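You operate a simulated robot arm through the tools that you are given. There is no shell and no other tool.

The job below is to be done with a simulated robot arm. You get a single attempt, and the scene is never put back.

JOB
Fold both hand towels in three on the ironing board.
Fine: one outer third over the middle, then the other on top; they stay on the board.

It is judged by the outcome, as a careful person would: the job done as asked, and still so three seconds after it is handed in. It fails if anything else is knocked over, pushed out of place, dropped, spilled or broken. Flat cloth is picked up by pressing the open fingertips on it (5 to 10 N) and closing them slowly along it; thin cloth reads only 2 to 8 mm in the jaws.

ROBOT AND FRAMES
A 6-joint arm with a two-finger parallel gripper, fixed in place. Base frame: the origin is at the foot of the arm, x ahead of it, y to its left, z up; the work surface is at about z = 0.86. Readings come in m, degrees, newtons and seconds.
With the tool pointing down near the work surface it reaches from about 0.32 to 0.7 m from the base axis. Its first joint turns from -166.0 to 166.0 degrees. Payload 4.1 kg.
The TCP is the grasp point between the finger pads, 0.023 m short of the fingertips. In the tool frame z runs along the fingers and y along their closing line. Largest opening 0.094 m; finger width 0.038, thickness 0.01; the body of the gripper, 0.054 by 0.096 m, starts 0.039 m behind the TCP.
Orientation is that of the tool frame in the base frame, as a unit quaternion [x, y, z, w]. With the fingers straight down and closing along the base's y, the tool's x points along the base's -x, its y along +y and its z along -z.

CONTROLS
- The arm moves only by the tool send_rows. Its argument "plan" is a list that holds one entry, the list of rows, each a list of 7 numbers: the shift along the tool's x, y, z in units of 40 mm (1.0 is 40 mm), then the turn, a rotation vector about the tool's x, y, z in units of 5 degrees (1.0 is 5 degrees), then the opening, from 0 (shut) to 1 (fully open). In form: [[[tx, ty, tz, wx, wy, wz, jaw], ...]]. A call has 1 to 20 rows; each row shifts and turns the commanded pose from where the row before left it, along the tool's axes as they then stand. A call with a number of a shift or a turn outside -1 to 1 is refused whole. Rows are played at 5 a second. More than 0.05 m and 8.6 degrees between two rows, or a gripper value outside its range, and nothing of the call is played. A pose out of reach is approached as far as the arm can. The call stops where the force on the tool passes 90 N (or 10 N more than at its start, if that is more) or the arm is blocked; 0.2 s more then pass. Each finger travels about 0.045 m/s and halts on what it meets, pressing with about 44 N; the grip force reading is that of the motor and also rises with nothing between the fingers. The clock runs only during rows and for 0.2 s after the last one: add rows that do not move to give the fingers time. It gives the time, the measured TCP pose, the force on the tool (base axes), the opening and the grip force at its end, in the units of the frame above (readings bear some noise), with the torque about the TCP (base axes, N m) and any sound that the robot's microphone picked up, and new pictures: "pictures" is both (left out), scene, wrist or none.
- Cameras (640 x 400 px; columns grow to the right, rows downward): "scene" is fixed at [0.2202, -0.6487, 1.4105]; the picture's right is [0.96, -0.28, 0.00], its down [-0.15, -0.51, -0.85] and it looks along [0.24, 0.81, -0.53] (base axes); focal length 313 px, centre (320, 200). "wrist" rides on the gripper at [0.086, 0.016, -0.074] in the tool frame; the picture's right is [-0.18, 0.98, 0.00], its down [-0.58, -0.11, -0.81] and it looks along [-0.79, -0.15, 0.59] (tool axes); focal length 243 px, centre (320, 200). There is no depth. A picture from a camera that has moved, and an enlarged one, comes with that camera's place and axes in the base frame and with its lens.
- slide_trunk(by): slides the trunk up (or, below 0, down) by that many m; the arm rides with it, the base frame stays. It gives what a move gives, with no picture.
- enlarge(camera, box): a new picture of the part [left, top, right, bottom] of that camera's present view, enlarged. No time passes.
- sign_off(): hands the job in; it is judged then, once.

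Places have to be worked out from the pictures, the camera data and where the tool is seen. Open the gripper and draw the arm clear of the work before you hand the job in, unless the task says otherwise.

The tools are called after "Emit:" as a command line: name --argument value ..., lists and objects as JSON in quotes. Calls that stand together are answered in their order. send_rows: Moves the arm, as the interface text tells. Its arguments: {"type":"object","properties":{"plan":{"type":"array"},"pictures":{"type":"string","enum":["both","scene","wrist","none"]}},"required":["plan"]} The other tools are called the same way: slide_trunk (by) slides the trunk up or down; enlarge (camera, box) takes an enlarged picture of a part of a camera's view; sign_off () hands the job in.

At the start:

```text
t: 0.0
eef_pos: [0.3545, 0.0806, 1.1585]
tcp_rot: [0.0, 1.0, 0.0, -0.001]
wrist_force: [0.7, -0.4, -0.2]
ft_torque: [-0.01, -0.02, 0.01]
width: 0.0938
finger_force: 0.1
trunk travel left (down, up): [-0.475, 0.115]
```

scene: 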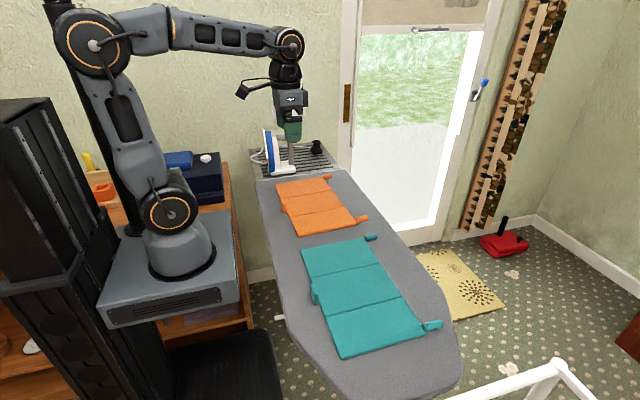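
wrist: 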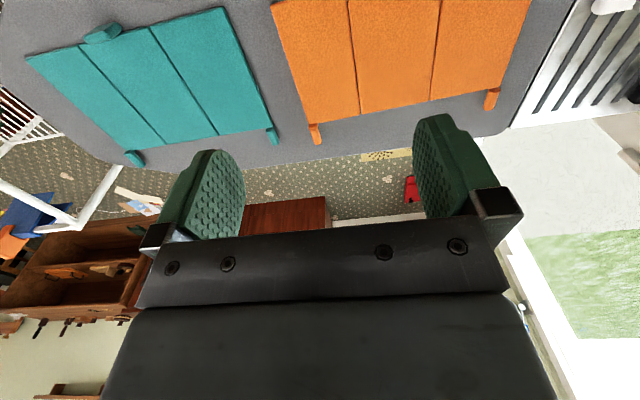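

The pictures show an orange and a teal towel, each divided into thirds by crease lines, with tabs on the edges. I'll take enlarged views to locate them before moving.

Emit:
enlarge --camera "scene" --box '[240, 130, 400, 250]'

Emit:
enlarge --camera "scene" --box '[280, 220, 480, 370]'

Emit:
enlarge --camera "wrist" --box '[0, 0, 320, 200]'

Emit:
enlarge --camera "wrist" --box '[240, 0, 560, 200]'

```text
3.33 times, centred on (320, 190) of scene
camera zoom: at [0.2202, -0.6487, 1.4105], right [0.96, -0.28, 0.0], down [-0.15, -0.51, -0.85], along [0.24, 0.81, -0.53], focal length 1043 px, centre (320, 233)
```

zoom: 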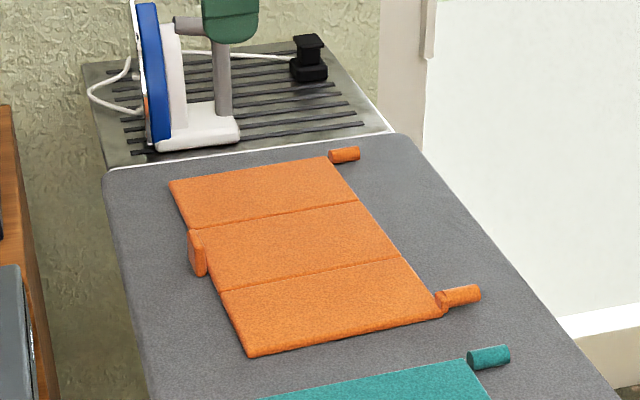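

```text
2.67 times, centred on (380, 295) of scene
camera zoom: at [0.2202, -0.6487, 1.4105], right [0.96, -0.28, 0.0], down [-0.15, -0.51, -0.85], along [0.24, 0.81, -0.53], focal length 834 px, centre (160, -53)
```

zoom: 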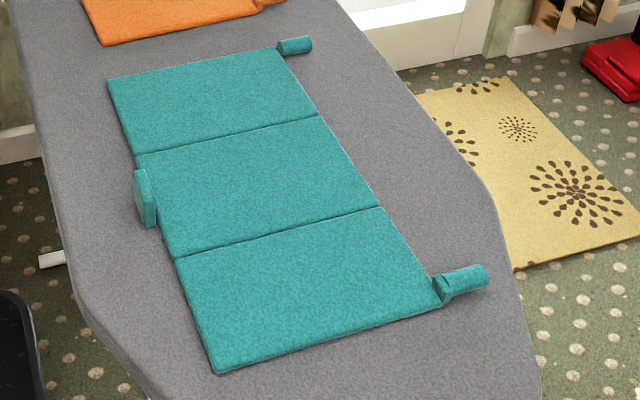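

```text
2.00 times, centred on (160, 100) of wrist
camera zoom: at [0.268, 0.0985, 1.2333], right [0.18, 0.98, 0.0], down [0.58, -0.11, 0.81], along [0.79, -0.15, -0.59], focal length 485 px, centre (640, 400)
```

zoom: 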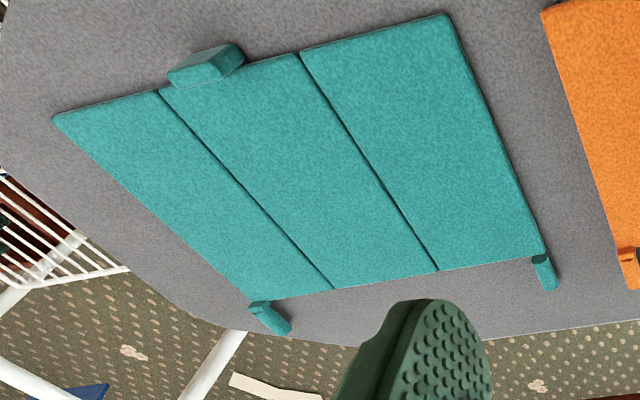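

```text
2.00 times, centred on (400, 100) of wrist
camera zoom: at [0.268, 0.0985, 1.2333], right [0.18, 0.98, 0.0], down [0.58, -0.11, 0.81], along [0.79, -0.15, -0.59], focal length 485 px, centre (160, 400)
```

zoom: 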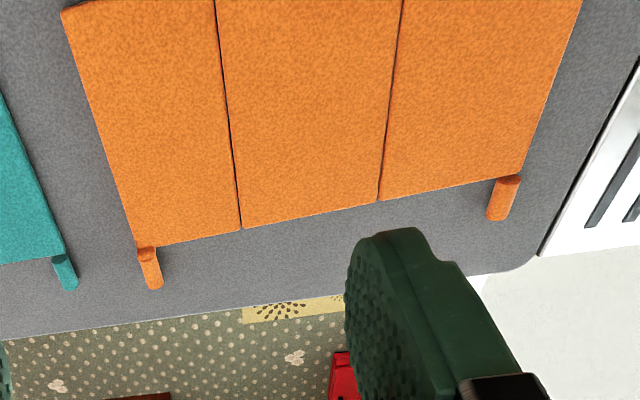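

The towels look like three hinged panels each, with a cylindrical tab at the outer far (+x) corner of each outer third and a block at the middle's near edge. I estimate the orange towel at x≈0.345–0.525, with y divisions at about 0.33/0.229/0.114/0.022. I'll move closer to study the orange −y tab near (0.55, 0.036).

Emit:
send_rows --plan '[[[-0.8, -0.33, 0.8, 0, 0, 0, 1], [-0.8, -0.33, 0.8, 0, 0, 0, 1], [-0.8, -0.33, 0.8, 0, 0, 0, 1], [0, 0, 0, 0, 0, 0, 1]]]'

```text
t: 1.0
eef_pos: [0.4515, 0.0425, 1.0639]
tcp_rot: [0.001, 1.0, 0.0, 0.0]
wrist_force: [-0.1, 0.0, -0.1]
ft_torque: [0.03, 0.02, -0.04]
width: 0.0938
finger_force: 0.0
trunk travel left (down, up): [-0.475, 0.115]
camera wrist: at [0.3657, 0.0602, 1.1373], right [0.18, 0.98, 0.0], down [0.58, -0.11, 0.81], along [0.79, -0.15, -0.59], focal length 243 px, centre (320, 200)
```

scene: 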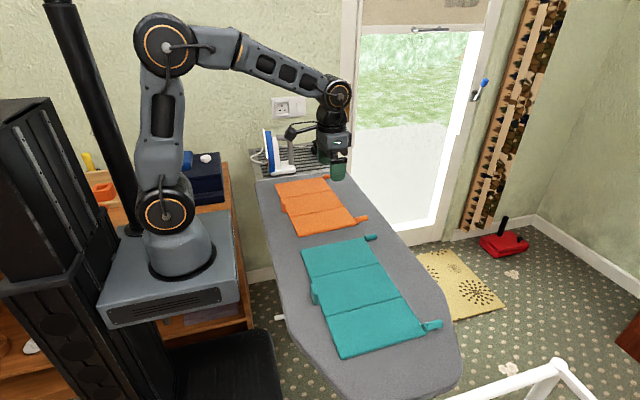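
wrist: 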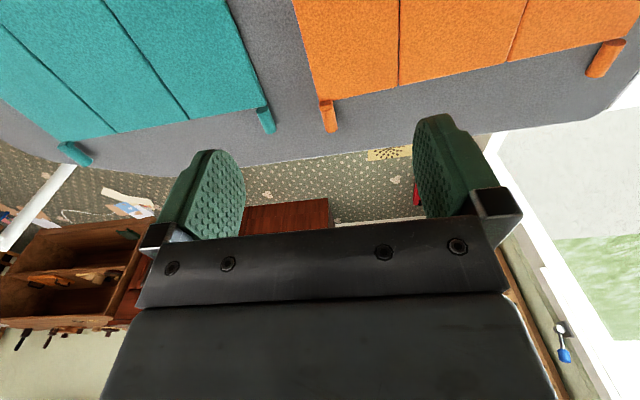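

The view is consistent with the projected tool position. I'll enlarge the tabs in this closer view.

Emit:
enlarge --camera "wrist" --box '[230, 60, 390, 160]'

Emit:
enlarge --camera "wrist" --box '[500, 0, 640, 88]'

Emit:
enlarge --camera "wrist" --box '[30, 90, 190, 190]'

Emit:
enlarge --camera "scene" --box '[390, 290, 470, 340]'

Emit:
enlarge --camera "scene" --box '[270, 170, 380, 239]'

```text
4.00 times, centred on (310, 110) of wrist
camera zoom: at [0.3657, 0.0602, 1.1373], right [0.18, 0.98, 0.0], down [0.58, -0.11, 0.81], along [0.79, -0.15, -0.59], focal length 970 px, centre (360, 560)
```

zoom: 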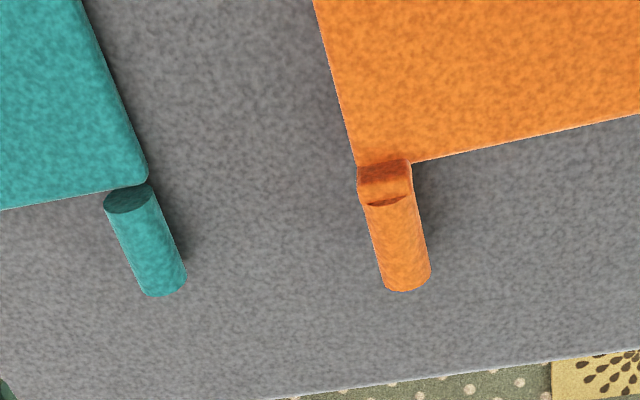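

```text
4.55 times, centred on (570, 44) of wrist
camera zoom: at [0.3657, 0.0602, 1.1373], right [0.18, 0.98, 0.0], down [0.58, -0.11, 0.81], along [0.79, -0.15, -0.59], focal length 1103 px, centre (-816, 909)
```

zoom: 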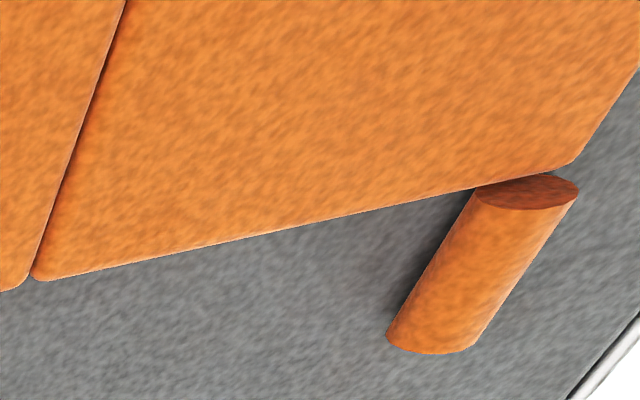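

```text
4.00 times, centred on (110, 140) of wrist
camera zoom: at [0.3657, 0.0602, 1.1373], right [0.18, 0.98, 0.0], down [0.58, -0.11, 0.81], along [0.79, -0.15, -0.59], focal length 970 px, centre (1160, 440)
```

zoom: 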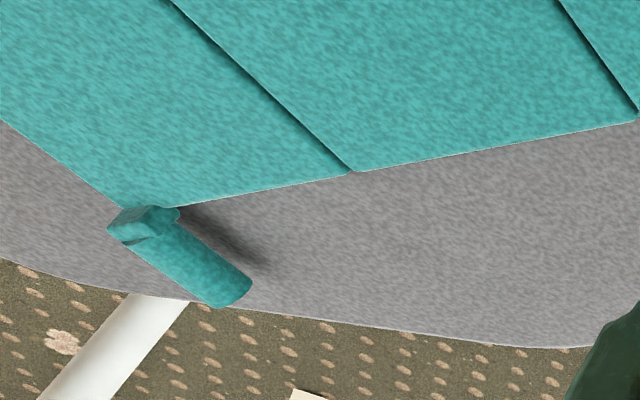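

```text
8.00 times, centred on (430, 315) of scene
camera zoom: at [0.2202, -0.6487, 1.4105], right [0.96, -0.28, 0.0], down [-0.15, -0.51, -0.85], along [0.24, 0.81, -0.53], focal length 2503 px, centre (-560, -720)
```

zoom: 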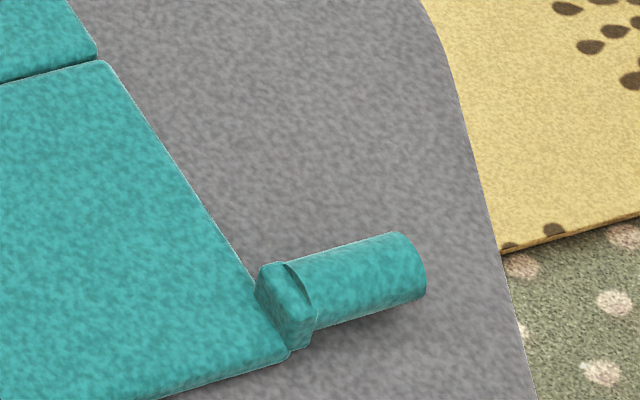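

```text
5.80 times, centred on (325, 204) of scene
camera zoom: at [0.2202, -0.6487, 1.4105], right [0.96, -0.28, 0.0], down [-0.15, -0.51, -0.85], along [0.24, 0.81, -0.53], focal length 1814 px, centre (291, 174)
```

zoom: 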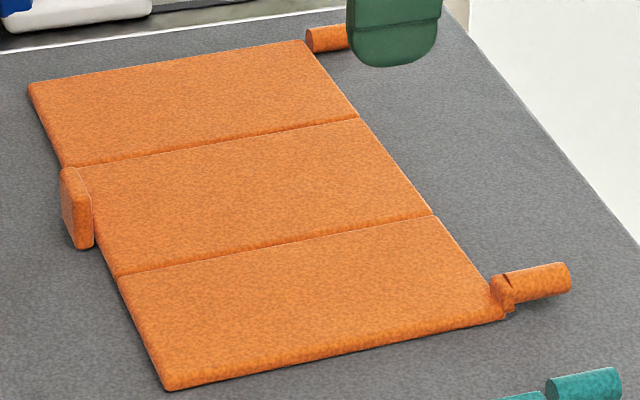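

The +y tabs lie flat on the board (orange one about x 0.518–0.551, y 0.329, z 0.868), while the −y tabs sit on raised posts, so the +y third should go first and the −y third on top. I'll move above the orange +y tab at a safe height, well short of the iron (y≥0.42), with jaws half open.

Emit:
send_rows --plan '[[[-0.283, 0.895, 0.3125, 0, 0, -0.54, 0.53], [-0.283, 0.895, 0.3125, 0, 0, 0, 0.53], [-0.283, 0.895, 0.3125, 0, 0, 0, 0.53], [-0.283, 0.895, 0.3125, 0, 0, 0, 0.53], [-0.283, 0.895, 0.3125, 0, 0, 0, 0.53], [-0.283, 0.895, 0.3125, 0, 0, 0, 0.53], [-0.283, 0.895, 0.3125, 0, 0, 0, 0.53], [-0.283, 0.895, 0.3125, 0, 0, 0, 0.53], [0, 0, 0, 0, 0, 0, 0.53]]]'

```text
t: 3.0
eef_pos: [0.5286, 0.3307, 0.9648]
tcp_rot: [-0.023, 1.0, -0.001, 0.0]
wrist_force: [-0.5, 1.2, -0.5]
ft_torque: [0.03, -0.06, -0.03]
width: 0.0498
finger_force: 0.0
trunk travel left (down, up): [-0.475, 0.115]
camera wrist: at [0.4427, 0.3433, 1.0386], right [0.14, 0.99, 0.0], down [0.59, -0.08, 0.81], along [0.8, -0.11, -0.59], focal length 243 px, centre (320, 200)
```

scene: 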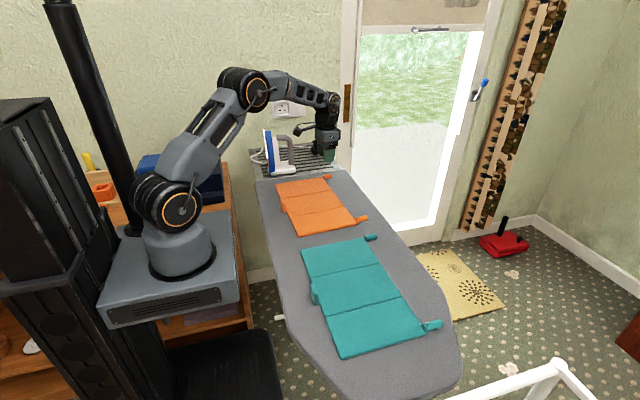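
wrist: 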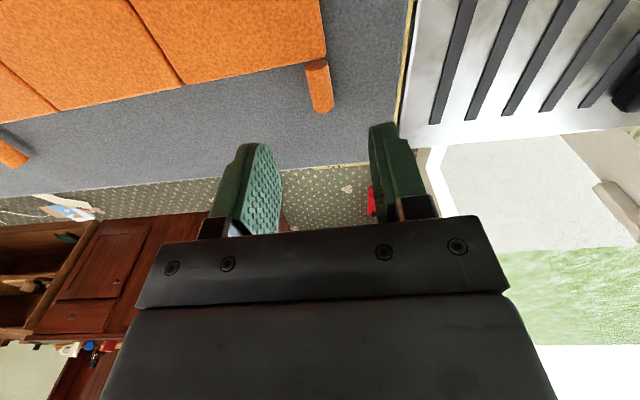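

The tab sits centred between the fingers in y (tab y≈0.331, x 0.518–0.553). I'll go forward 12 mm and partway down to check the alignment.

Emit:
send_rows --plan '[[[-0.3, 0.02, 0.5, 0, 0, 0, 0.53], [0, 0, 0.85, 0, 0, 0, 0.53], [0, 0, 0, 0, 0, 0, 0.53]]]' --pictures "both"

Emit:
enlarge --camera "wrist" --box '[200, 50, 440, 200]'

Emit:
enlarge --camera "scene" --box '[260, 120, 380, 195]'

```text
t: 3.8
eef_pos: [0.5423, 0.333, 0.9092]
tcp_rot: [-0.024, 1.0, -0.001, 0.001]
wrist_force: [-0.4, -0.5, -0.4]
ft_torque: [0.0, 0.01, 0.02]
width: 0.0499
finger_force: 0.1
trunk travel left (down, up): [-0.475, 0.115]
camera wrist: at [0.455, 0.3454, 0.9824], right [0.14, 0.99, 0.0], down [0.59, -0.08, 0.81], along [0.8, -0.11, -0.59], focal length 243 px, centre (320, 200)
```

scene: 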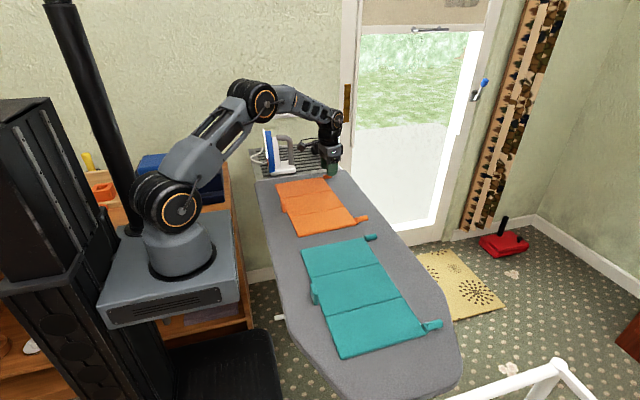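
wrist: 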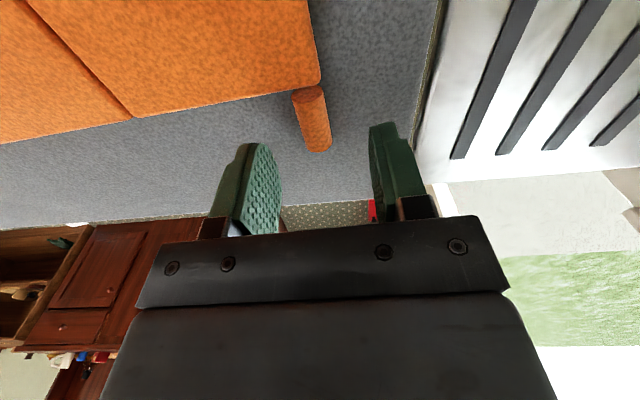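

```text
2.67 times, centred on (320, 125) of wrist
camera zoom: at [0.455, 0.3454, 0.9824], right [0.14, 0.99, 0.0], down [0.59, -0.08, 0.81], along [0.8, -0.11, -0.59], focal length 647 px, centre (320, 400)
```

zoom: 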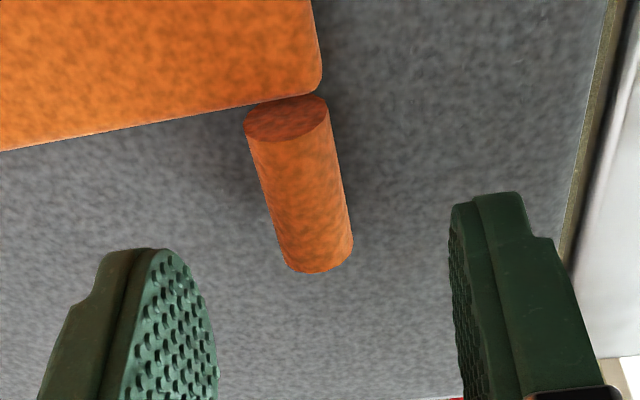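

```text
5.33 times, centred on (320, 158) of scene
camera zoom: at [0.2202, -0.6487, 1.4105], right [0.96, -0.28, 0.0], down [-0.15, -0.51, -0.85], along [0.24, 0.81, -0.53], focal length 1668 px, centre (320, 427)
```

zoom: 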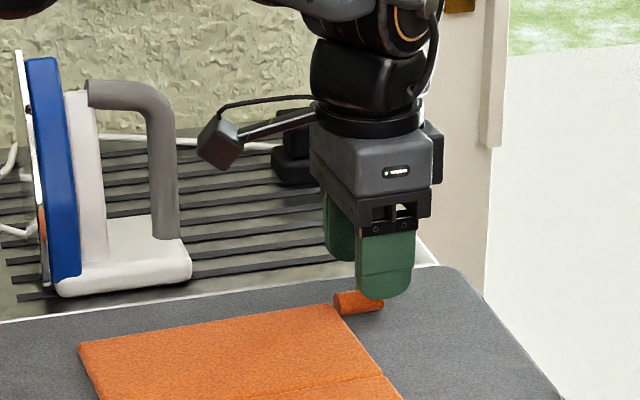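

The tab (about 16 mm in diameter, x 0.520–0.556, y≈0.331) lies between the fingers. I'll nudge −2 mm in y and +3 mm in x, then lower in small steps watching the force.

Emit:
send_rows --plan '[[[-0.07, -0.05, 0.25, 0, 0, 0, 0.53], [0, 0, 0.25, 0, 0, 0, 0.53], [0, 0, 0, 0, 0, 0, 0.53]]]' --pictures "wrist"

Emit:
enlarge --camera "scene" --box '[300, 150, 364, 190]'

Emit:
enlarge --camera "wrist" --box '[200, 50, 440, 200]'

```text
t: 4.6
eef_pos: [0.5447, 0.3314, 0.8894]
tcp_rot: [-0.024, 1.0, 0.0, 0.0]
wrist_force: [0.1, -0.9, -0.8]
ft_torque: [-0.02, 0.0, 0.01]
width: 0.0498
finger_force: 0.1
trunk travel left (down, up): [-0.475, 0.115]
camera wrist: at [0.4578, 0.3444, 0.9629], right [0.14, 0.99, 0.0], down [0.59, -0.08, 0.81], along [0.8, -0.11, -0.59], focal length 243 px, centre (320, 200)
```

wrist: 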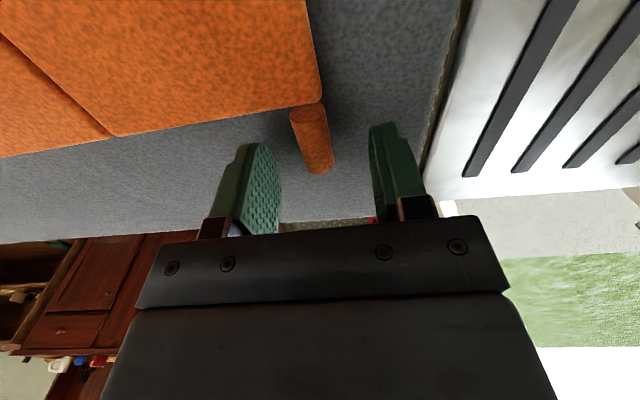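

```text
10.00 times, centred on (332, 170) of scene
camera zoom: at [0.2202, -0.6487, 1.4105], right [0.96, -0.28, 0.0], down [-0.15, -0.51, -0.85], along [0.24, 0.81, -0.53], focal length 3128 px, centre (200, 500)
```

zoom: 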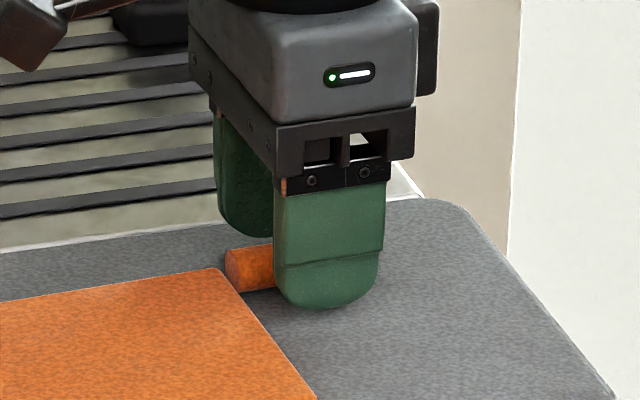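

```text
2.67 times, centred on (320, 125) of wrist
camera zoom: at [0.4578, 0.3444, 0.9629], right [0.14, 0.99, 0.0], down [0.59, -0.08, 0.81], along [0.8, -0.11, -0.59], focal length 647 px, centre (320, 400)
```

zoom: 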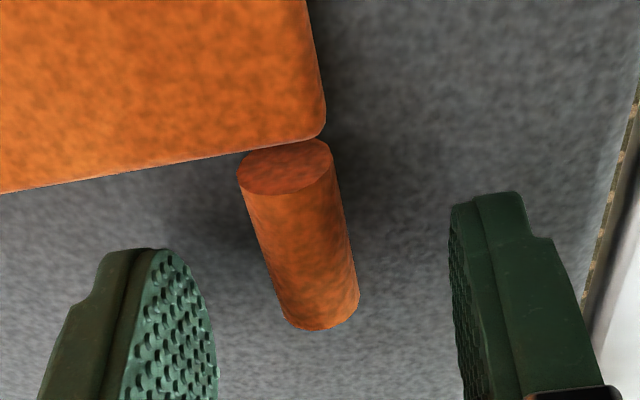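

No contact so far; the fingertips are about 6 mm above the board, straddling the tab. I'll lower 3.5 mm more and close to about 20 mm, just wider than the tab.

Emit:
send_rows --plan '[[[0, 0, 0.09, 0, 0, 0, 0.4], [0, 0, 0, 0, 0, 0, 0.3], [0, 0, 0, 0, 0, 0, 0.22], [0, 0, 0, 0, 0, 0, 0.22], [0, 0, 0, 0, 0, 0, 0.22]]]' --pictures "wrist"

Emit:
enlarge --camera "wrist" --box '[200, 50, 440, 200]'

```text
t: 5.8
eef_pos: [0.5439, 0.3305, 0.8864]
tcp_rot: [-0.023, 1.0, 0.0, 0.0]
wrist_force: [0.1, 0.4, 0.8]
ft_torque: [0.02, -0.01, 0.02]
width: 0.0204
finger_force: 0.0
trunk travel left (down, up): [-0.475, 0.115]
camera wrist: at [0.4572, 0.3441, 0.9599], right [0.14, 0.99, 0.0], down [0.59, -0.08, 0.81], along [0.8, -0.11, -0.59], focal length 243 px, centre (320, 200)
```

wrist: 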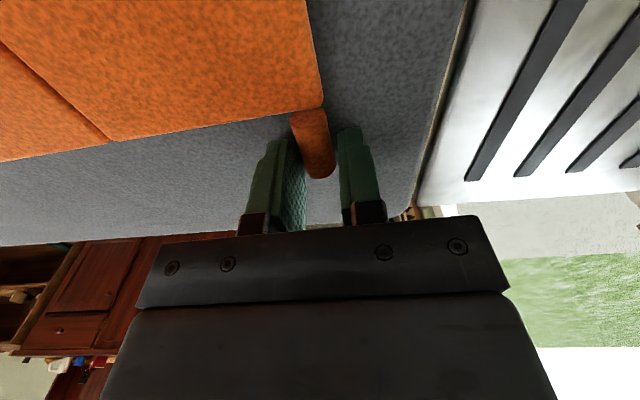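

```text
2.67 times, centred on (320, 125) of wrist
camera zoom: at [0.4572, 0.3441, 0.9599], right [0.14, 0.99, 0.0], down [0.59, -0.08, 0.81], along [0.8, -0.11, -0.59], focal length 647 px, centre (320, 400)
```

zoom: 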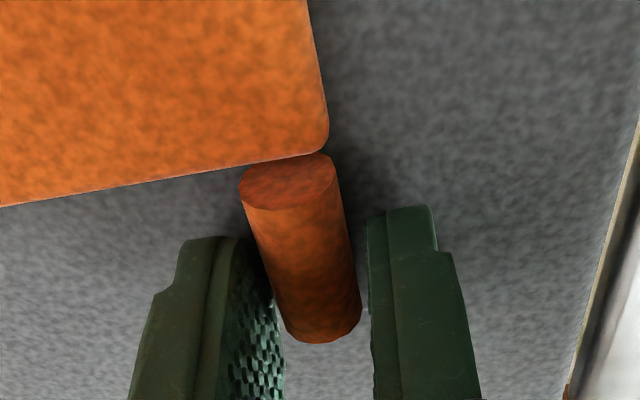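

The tab is straddled cleanly at 20 mm opening. I'll close gently in small steps to find the contact width and the grip force.

Emit:
send_rows --plan '[[[0, 0, 0, 0, 0, 0, 0.19], [0, 0, 0, 0, 0, 0, 0.175], [0, 0, 0, 0, 0, 0, 0.165], [0, 0, 0, 0, 0, 0, 0.165]]]' --pictures "none"

```text
t: 6.8
eef_pos: [0.5445, 0.3319, 0.8851]
tcp_rot: [-0.023, 1.0, 0.0, 0.0]
wrist_force: [-0.9, -1.0, 0.3]
ft_torque: [-0.03, 0.08, 0.04]
width: 0.0164
finger_force: 0.8
trunk travel left (down, up): [-0.475, 0.115]
```

Contact is made at about 16 mm with only 0.8 N, so the force does scale with the command. I'll squeeze slightly more to see how it rises.

Emit:
send_rows --plan '[[[0, 0, 0, 0, 0, 0, 0.155], [0, 0, 0, 0, 0, 0, 0.155], [0, 0, 0, 0, 0, 0, 0.155]]]' --pictures "none"

```text
t: 7.6
eef_pos: [0.5441, 0.3307, 0.8847]
tcp_rot: [-0.023, 1.0, 0.001, -0.001]
wrist_force: [0.1, -2.2, 0.2]
ft_torque: [-0.06, 0.0, 0.09]
width: 0.0159
finger_force: 10.9
trunk travel left (down, up): [-0.475, 0.115]
```

The grip is now about 11 N at 15.9 mm, and the force is controllable through the opening command. The hinge appears to be at y≈0.2316, so the tab swings on a radius of about 0.0995 m. I'll lift along that arc to 24° with the tool upright and a lighter grip, then check.

Emit:
send_rows --plan '[[[0, 0, 0, 0, 0, 0, 0.158], [-0.0, -0.014, -0.26, 0, 0, 0, 0.158], [0, -0.04, -0.257, 0, 0, 0, 0.158], [0, -0.0675, -0.2515, 0, 0, 0, 0.158], [0, -0.093, -0.243, 0, 0, 0, 0.158], [0, 0, 0, 0, 0, 0, 0.158]]]'

Emit:
enlarge --camera "scene" --box '[260, 140, 388, 240]'

Emit:
enlarge --camera "wrist" --box '[80, 0, 400, 200]'

```text
t: 9.0
eef_pos: [0.5445, 0.3235, 0.9259]
tcp_rot: [-0.023, 1.0, 0.001, 0.0]
wrist_force: [0.4, -0.8, -0.8]
ft_torque: [-0.01, 0.0, -0.01]
width: 0.0147
finger_force: 0.0
trunk travel left (down, up): [-0.475, 0.115]
camera wrist: at [0.4579, 0.3354, 1.0005], right [0.14, 0.99, 0.0], down [0.59, -0.08, 0.81], along [0.8, -0.11, -0.59], focal length 243 px, centre (320, 200)
```

scene: 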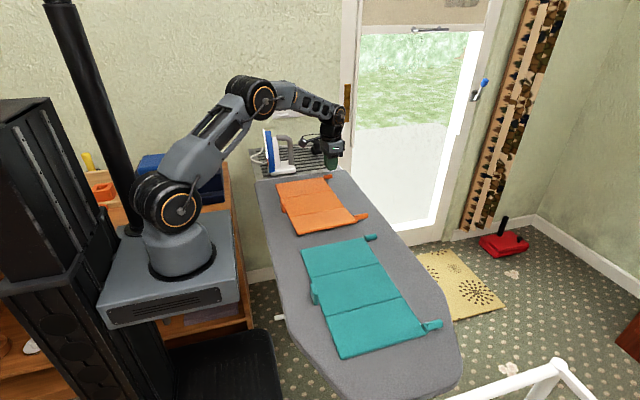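
wrist: 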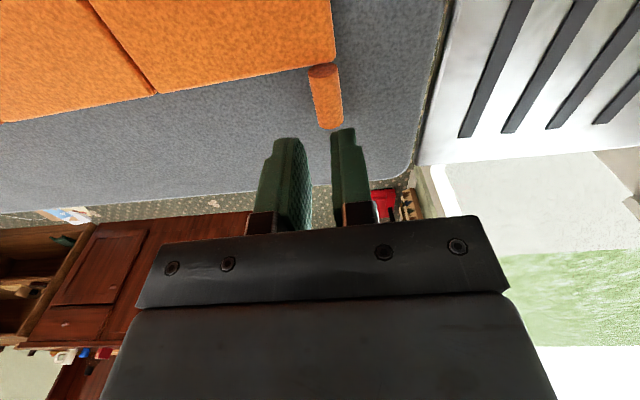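

```text
4.00 times, centred on (324, 190) of scene
camera zoom: at [0.2202, -0.6487, 1.4105], right [0.96, -0.28, 0.0], down [-0.15, -0.51, -0.85], along [0.24, 0.81, -0.53], focal length 1251 px, centre (304, 240)
```

zoom: 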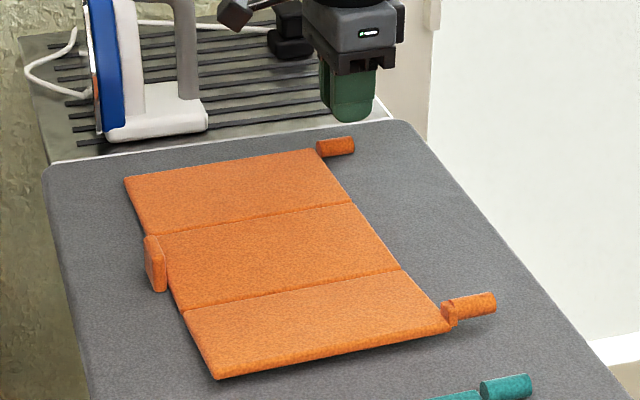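

```text
2.00 times, centred on (240, 100) of wrist
camera zoom: at [0.4579, 0.3354, 1.0005], right [0.14, 0.99, 0.0], down [0.59, -0.08, 0.81], along [0.8, -0.11, -0.59], focal length 485 px, centre (480, 400)
```

zoom: 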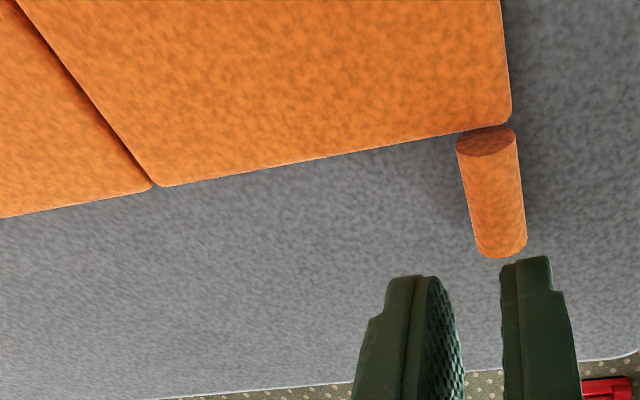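

The light grip slipped off and the panel stayed flat and unmoved. I'll open, go back down to the same spot, and grip more firmly.

Emit:
send_rows --plan '[[[0, 0.19, 0, 0, 0, 0, 0.25], [0, 0, 0.3, 0, 0, 0, 0.25], [0, 0, 0.4, 0, 0, 0, 0.25], [0, 0, 0.31, 0, 0, 0, 0.25], [0, 0, 0, 0, 0, 0, 0.25]]]' --pictures "wrist"

Emit:
enlarge --camera "wrist" --box '[200, 50, 440, 200]'

```text
t: 10.2
eef_pos: [0.5433, 0.3305, 0.8869]
tcp_rot: [-0.023, 1.0, -0.001, 0.0]
wrist_force: [-0.1, 0.1, 0.3]
ft_torque: [-0.01, 0.0, 0.01]
width: 0.0233
finger_force: 0.0
trunk travel left (down, up): [-0.475, 0.115]
camera wrist: at [0.4565, 0.3431, 0.9606], right [0.14, 0.99, 0.0], down [0.59, -0.08, 0.81], along [0.8, -0.11, -0.59], focal length 243 px, centre (320, 200)
```

wrist: 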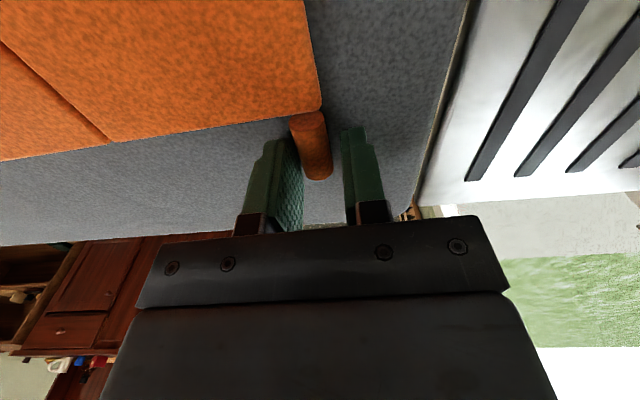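

```text
2.67 times, centred on (320, 125) of wrist
camera zoom: at [0.4565, 0.3431, 0.9606], right [0.14, 0.99, 0.0], down [0.59, -0.08, 0.81], along [0.8, -0.11, -0.59], focal length 647 px, centre (320, 400)
```

zoom: 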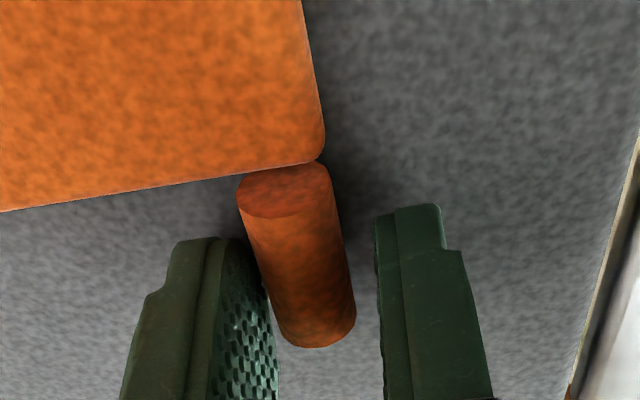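

The tab is straddled again. I'll lower about 2.5 mm more, then close to around 25–30 N and read the forces.

Emit:
send_rows --plan '[[[0, 0, 0.06, 0, 0, 0, 0.2], [0, 0, 0, 0, 0, 0, 0.165], [0, 0, 0, 0, 0, 0, 0.15], [0, 0, 0, 0, 0, 0, 0.14], [0, 0, 0, 0, 0, 0, 0.14]]]' --pictures "none"

```text
t: 11.4
eef_pos: [0.5439, 0.3295, 0.8831]
tcp_rot: [-0.023, 1.0, 0.0, 0.0]
wrist_force: [-0.2, -2.8, 0.9]
ft_torque: [-0.06, -0.02, 0.07]
width: 0.0151
finger_force: 44.4
trunk travel left (down, up): [-0.475, 0.115]
```

The grip is now 44 N on the tab. I'll lift while rotating the tool together with the panel about the hinge (5° per row), 20° first.

Emit:
send_rows --plan '[[[0, -0.0443, -0.213, -1, 0, 0, 0.135], [0, -0.0443, -0.213, -1, 0, 0, 0.135], [0, -0.0443, -0.213, -1, 0, 0, 0.135], [0, -0.0443, -0.213, -1, 0, 0, 0.135], [0, 0, 0, 0, 0, 0, 0.135]]]'

Emit:
enlarge --camera "scene" --box '[260, 140, 388, 240]'

Emit:
enlarge --camera "wrist" --box '[80, 0, 400, 200]'

```text
t: 12.6
eef_pos: [0.5451, 0.3183, 0.9168]
tcp_rot: [-0.023, 0.985, 0.174, -0.004]
wrist_force: [-0.5, 0.6, -0.5]
ft_torque: [0.03, 0.01, -0.01]
width: 0.0151
finger_force: 44.4
trunk travel left (down, up): [-0.475, 0.115]
camera wrist: at [0.4584, 0.3053, 0.9918], right [0.14, 0.93, 0.34], down [0.6, -0.35, 0.72], along [0.79, 0.1, -0.61], focal length 243 px, centre (320, 200)
```

scene: 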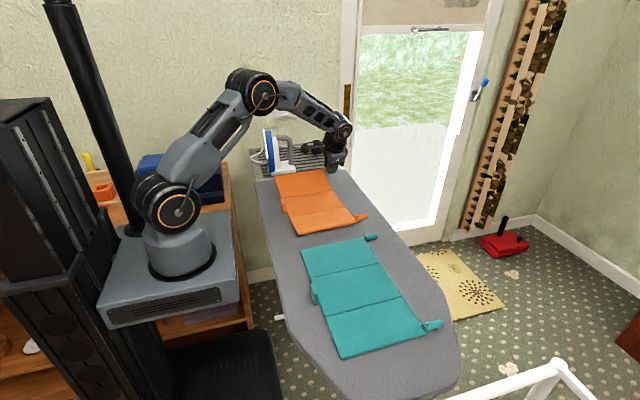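
wrist: 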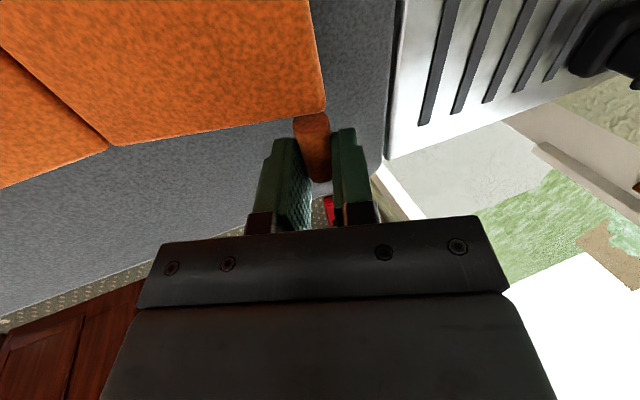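

```text
4.00 times, centred on (324, 190) of scene
camera zoom: at [0.2202, -0.6487, 1.4105], right [0.96, -0.28, 0.0], down [-0.15, -0.51, -0.85], along [0.24, 0.81, -0.53], focal length 1251 px, centre (304, 240)
```

zoom: 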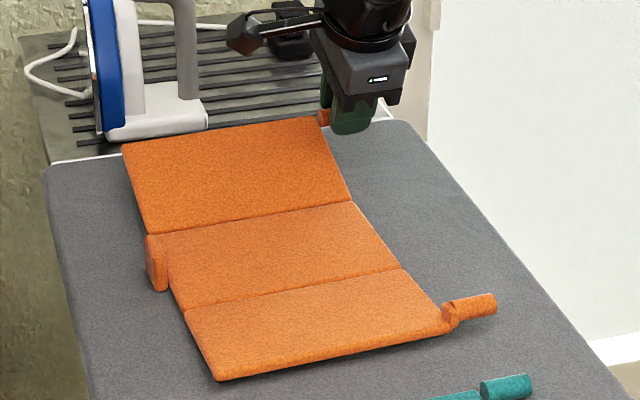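

```text
2.00 times, centred on (240, 100) of wrist
camera zoom: at [0.4584, 0.3053, 0.9918], right [0.14, 0.93, 0.34], down [0.6, -0.35, 0.72], along [0.79, 0.1, -0.61], focal length 485 px, centre (480, 400)
```

zoom: 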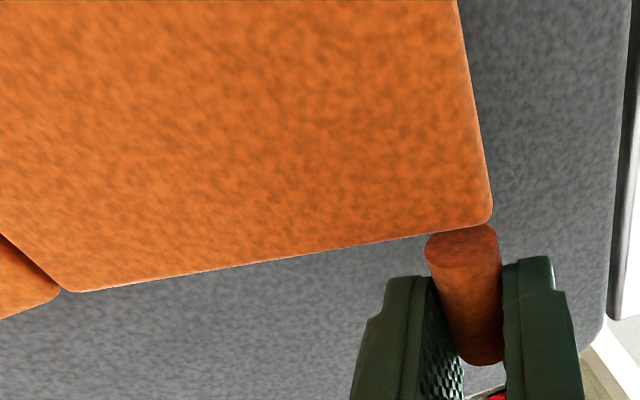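

The panel follows the gripper cleanly, with forces near zero and the middle third undisturbed. I'll continue the same rotation to about 45°.

Emit:
send_rows --plan '[[[0, -0.0443, -0.213, -1, 0, 0, 0.135], [0, -0.0443, -0.213, -1, 0, 0, 0.135], [0, -0.0443, -0.213, -1, 0, 0, 0.135], [0, -0.0443, -0.213, -1, 0, 0, 0.135], [0, -0.0443, -0.213, -1, 0, 0, 0.135], [0, 0, 0, 0, 0, 0, 0.135]]]' --pictures "scene"

Emit:
enlarge --camera "scene" --box '[260, 120, 388, 240]'

```text
t: 14.0
eef_pos: [0.5474, 0.29, 0.9485]
tcp_rot: [-0.023, 0.923, 0.383, -0.01]
wrist_force: [1.2, 0.6, -0.5]
ft_torque: [0.02, -0.09, -0.07]
width: 0.0153
finger_force: 44.0
trunk travel left (down, up): [-0.475, 0.115]
```

scene: 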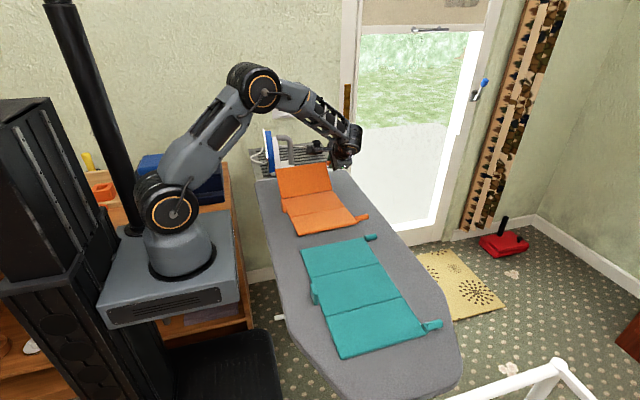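

```text
3.33 times, centred on (324, 180) of scene
camera zoom: at [0.2202, -0.6487, 1.4105], right [0.96, -0.28, 0.0], down [-0.15, -0.51, -0.85], along [0.24, 0.81, -0.53], focal length 1043 px, centre (307, 267)
```

zoom: 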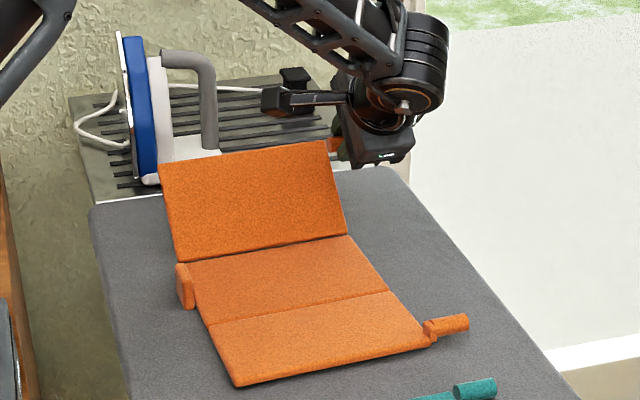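

At 45° all is well: the towel's middle hasn't moved and the iron is clear. I'll continue to about 65°.

Emit:
send_rows --plan '[[[0, -0.0443, -0.213, -1, 0, 0, 0.135], [0, -0.0443, -0.213, -1, 0, 0, 0.135], [0, -0.0443, -0.213, -1, 0, 0, 0.135], [0, -0.0443, -0.213, -1, 0, 0, 0.135], [0, 0, 0, 0, 0, 0, 0.135]]]' --pictures "scene"

Emit:
enlarge --camera "scene" --box '[260, 120, 388, 240]'

```text
t: 15.2
eef_pos: [0.5483, 0.2591, 0.9638]
tcp_rot: [-0.02, 0.843, 0.538, -0.012]
wrist_force: [2.3, 0.5, 0.6]
ft_torque: [0.01, 0.0, 0.02]
width: 0.0149
finger_force: 44.3
trunk travel left (down, up): [-0.475, 0.115]
```

scene: 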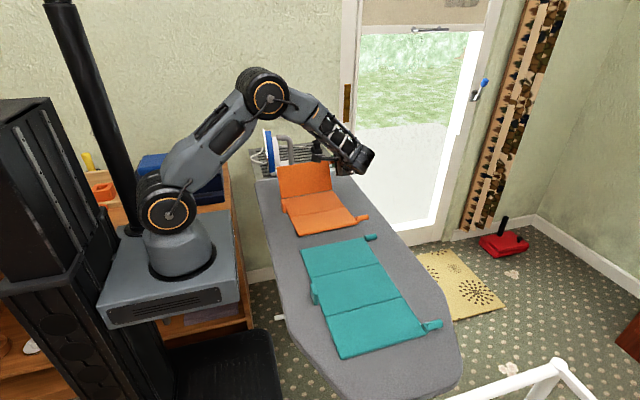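

```text
3.33 times, centred on (324, 180) of scene
camera zoom: at [0.2202, -0.6487, 1.4105], right [0.96, -0.28, 0.0], down [-0.15, -0.51, -0.85], along [0.24, 0.81, -0.53], focal length 1043 px, centre (307, 267)
```

zoom: 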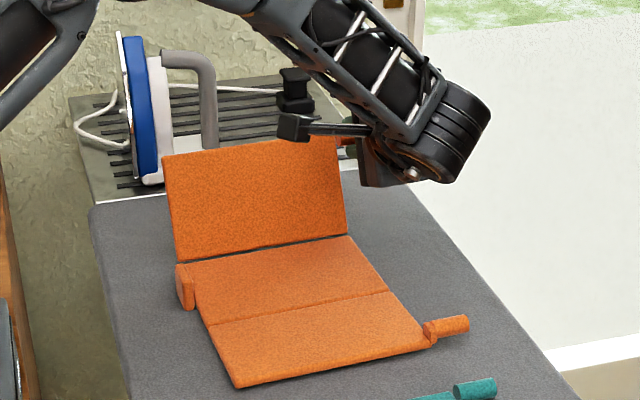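

At 65° the geometry matches a hinge at y≈0.2316 (tab now at y≈0.273, z≈0.958), and the wrist is getting low. I'll lighten the grip to about 11 N so the cylinder can pivot, and start turning the tool back upright while carrying the tab onward.

Emit:
send_rows --plan '[[[0, 0, 0, 0, 0, 0, 0.154], [0, 0.028, -0.129, 1, 0, 0, 0.154], [0, 0.01, -0.127, 1, 0, 0, 0.154], [0, -0.0075, -0.122, 1, 0, 0, 0.154], [0, 0, 0, 0, 0, 0, 0.154]]]'

Emit:
enlarge --camera "scene" --box '[260, 120, 388, 240]'

Emit:
enlarge --camera "wrist" --box '[200, 50, 440, 200]'

```text
t: 16.4
eef_pos: [0.548, 0.2465, 0.9707]
tcp_rot: [-0.021, 0.907, 0.421, -0.01]
wrist_force: [0.3, 0.0, -0.2]
ft_torque: [-0.04, 0.0, 0.02]
width: 0.0158
finger_force: 1.4
trunk travel left (down, up): [-0.475, 0.115]
camera wrist: at [0.4635, 0.196, 1.031], right [0.15, 0.64, 0.75], down [0.61, -0.66, 0.44], along [0.77, 0.39, -0.49], focal length 243 px, centre (320, 200)
```

scene: 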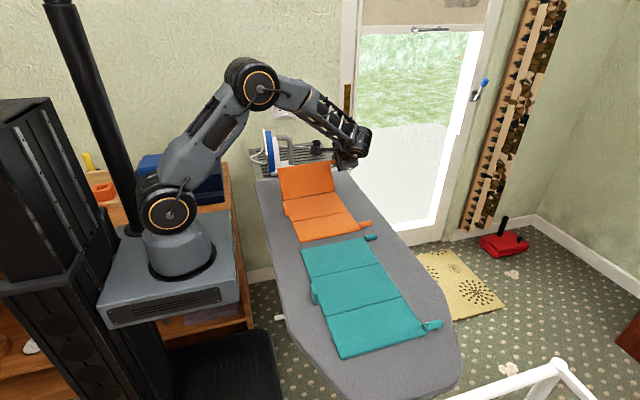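
wrist: 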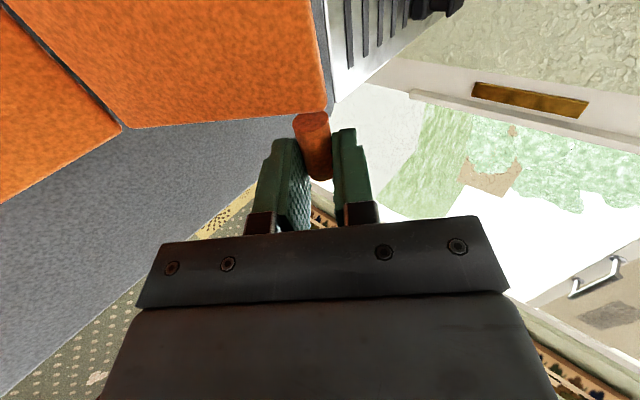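

```text
3.33 times, centred on (324, 180) of scene
camera zoom: at [0.2202, -0.6487, 1.4105], right [0.96, -0.28, 0.0], down [-0.15, -0.51, -0.85], along [0.24, 0.81, -0.53], focal length 1043 px, centre (307, 267)
```

zoom: 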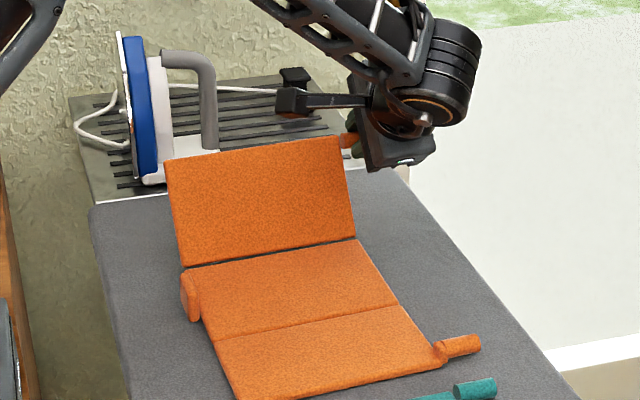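

```text
2.67 times, centred on (320, 125) of wrist
camera zoom: at [0.4635, 0.196, 1.031], right [0.15, 0.64, 0.75], down [0.61, -0.66, 0.44], along [0.77, 0.39, -0.49], focal length 647 px, centre (320, 400)
```

zoom: 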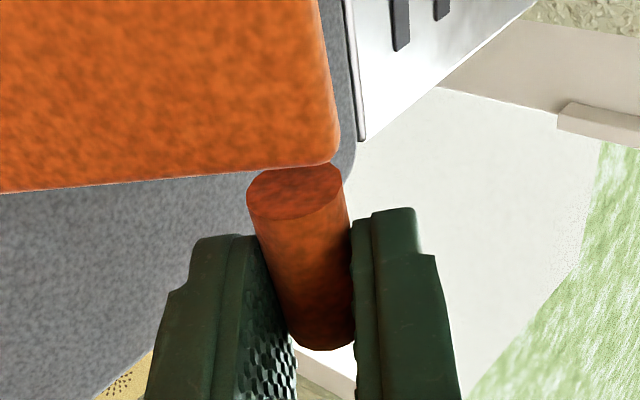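

The towel slid about 2 cm toward −y because the pivot was too stiff; the grip force has now fallen to 1.4 N and the tab is still held. I'll look closer before continuing.

Emit:
enlarge --camera "scene" --box '[275, 160, 385, 248]'

Emit:
enlarge --camera "wrist" --box '[0, 0, 320, 200]'

```text
4.55 times, centred on (330, 204) of scene
camera zoom: at [0.2202, -0.6487, 1.4105], right [0.96, -0.28, 0.0], down [-0.15, -0.51, -0.85], along [0.24, 0.81, -0.53], focal length 1422 px, centre (274, 182)
```

zoom: 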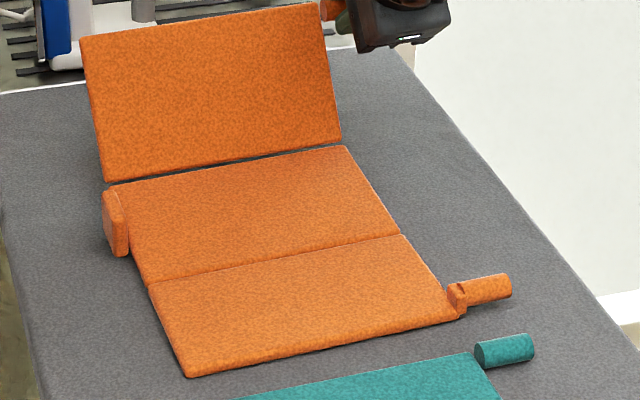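

```text
2.00 times, centred on (160, 100) of wrist
camera zoom: at [0.4635, 0.196, 1.031], right [0.15, 0.64, 0.75], down [0.61, -0.66, 0.44], along [0.77, 0.39, -0.49], focal length 485 px, centre (640, 400)
```

zoom: 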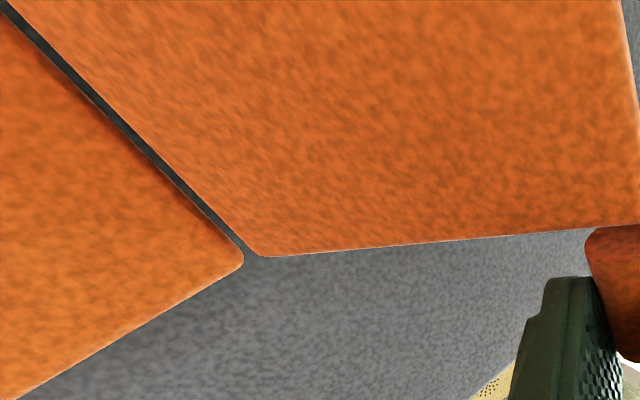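

The hinge is slightly raised (about 7 mm) and the towel shifted about 24 mm toward −y, with the panel at about 60°; it is still well on the board and clear of the teal towel. With the grip now light, I'll rotate the tool back upright about the tab itself so the cylinder pivots freely.

Emit:
send_rows --plan '[[[0, 0, 0, 0, 0, 0, 0.159], [0, 0.033, 0.0015, 1, 0, 0, 0.159], [0, 0.033, 0.0015, 1, 0, 0, 0.159], [0, 0.033, 0.0015, 1, 0, 0, 0.159], [0, 0, 0, 0, 0, 0, 0.159]]]'

Emit:
enlarge --camera "scene" --box '[275, 150, 385, 248]'

Emit:
enlarge --camera "wrist" --box '[200, 50, 440, 200]'

```text
t: 17.6
eef_pos: [0.5481, 0.2491, 0.974]
tcp_rot: [-0.022, 0.953, 0.301, -0.007]
wrist_force: [-0.2, 0.0, -1.4]
ft_torque: [-0.01, -0.06, 0.02]
width: 0.0159
finger_force: 14.7
trunk travel left (down, up): [-0.475, 0.115]
camera wrist: at [0.4625, 0.2165, 1.0439], right [0.15, 0.81, 0.56], down [0.61, -0.52, 0.6], along [0.78, 0.25, -0.57], focal length 243 px, centre (320, 200)
```

scene: 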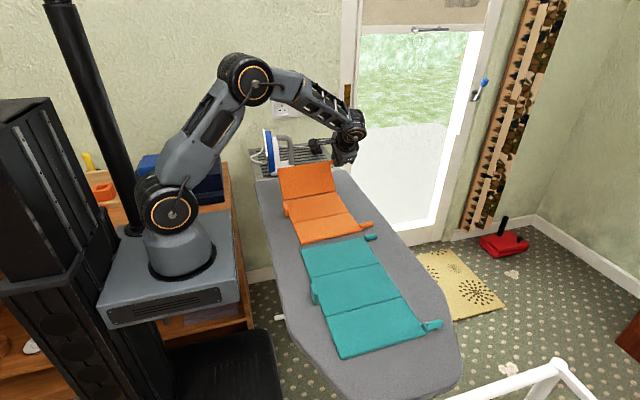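
wrist: 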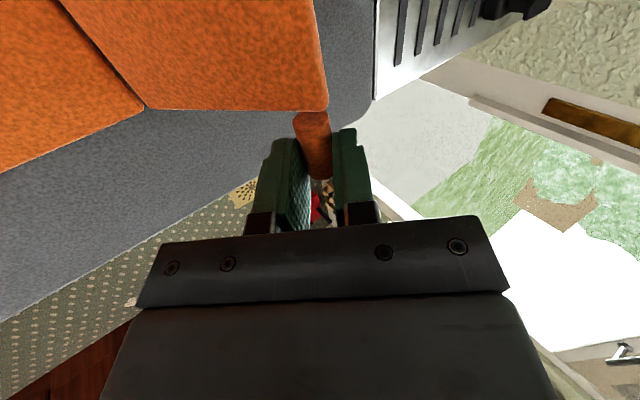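

```text
4.08 times, centred on (330, 199) of scene
camera zoom: at [0.2202, -0.6487, 1.4105], right [0.96, -0.28, 0.0], down [-0.15, -0.51, -0.85], along [0.24, 0.81, -0.53], focal length 1277 px, centre (279, 204)
```

zoom: 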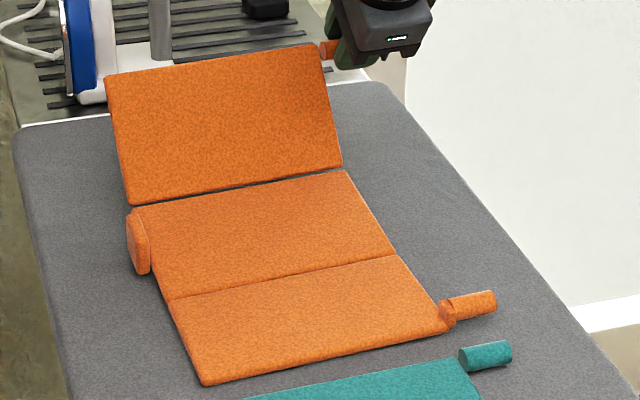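

```text
2.67 times, centred on (320, 125) of wrist
camera zoom: at [0.4625, 0.2165, 1.0439], right [0.15, 0.81, 0.56], down [0.61, -0.52, 0.6], along [0.78, 0.25, -0.57], focal length 647 px, centre (320, 400)
```

zoom: 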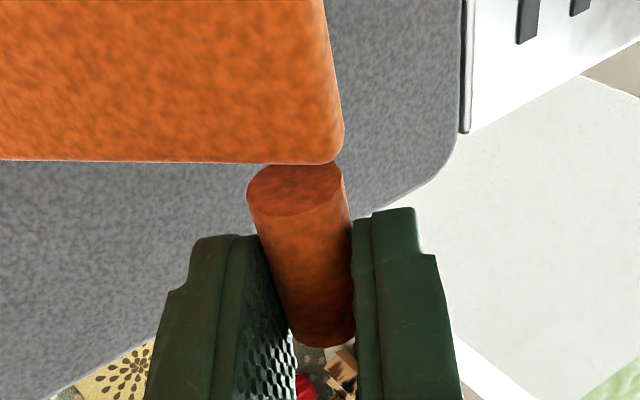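

The pivot friction still nudges the towel. I'll hold still and ease the jaws open in tiny steps so the raised hinge settles back onto the board while the tab is still pinched.

Emit:
send_rows --plan '[[[0, 0, 0, 0, 0, 0, 0.162], [0, 0, 0, 0, 0, 0, 0.164], [0, 0, 0, 0, 0, 0, 0.164], [0, 0, 0, 0, 0, 0, 0.164]]]' --pictures "scene"

Emit:
enlarge --camera "scene" --box '[275, 150, 385, 248]'

```text
t: 18.6
eef_pos: [0.5473, 0.2491, 0.9736]
tcp_rot: [-0.023, 0.953, 0.301, -0.007]
wrist_force: [0.0, -0.3, -0.9]
ft_torque: [-0.02, 0.0, 0.05]
width: 0.0163
finger_force: 1.0
trunk travel left (down, up): [-0.475, 0.115]
```

scene: 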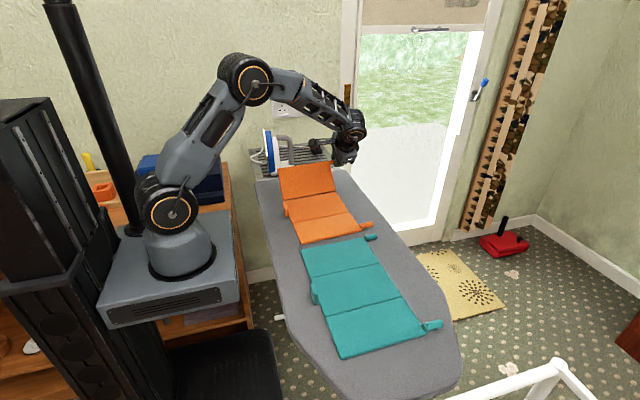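

```text
4.08 times, centred on (330, 199) of scene
camera zoom: at [0.2202, -0.6487, 1.4105], right [0.96, -0.28, 0.0], down [-0.15, -0.51, -0.85], along [0.24, 0.81, -0.53], focal length 1277 px, centre (279, 204)
```

zoom: 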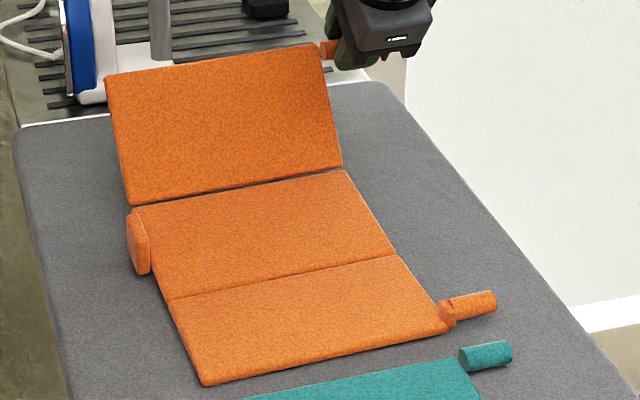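

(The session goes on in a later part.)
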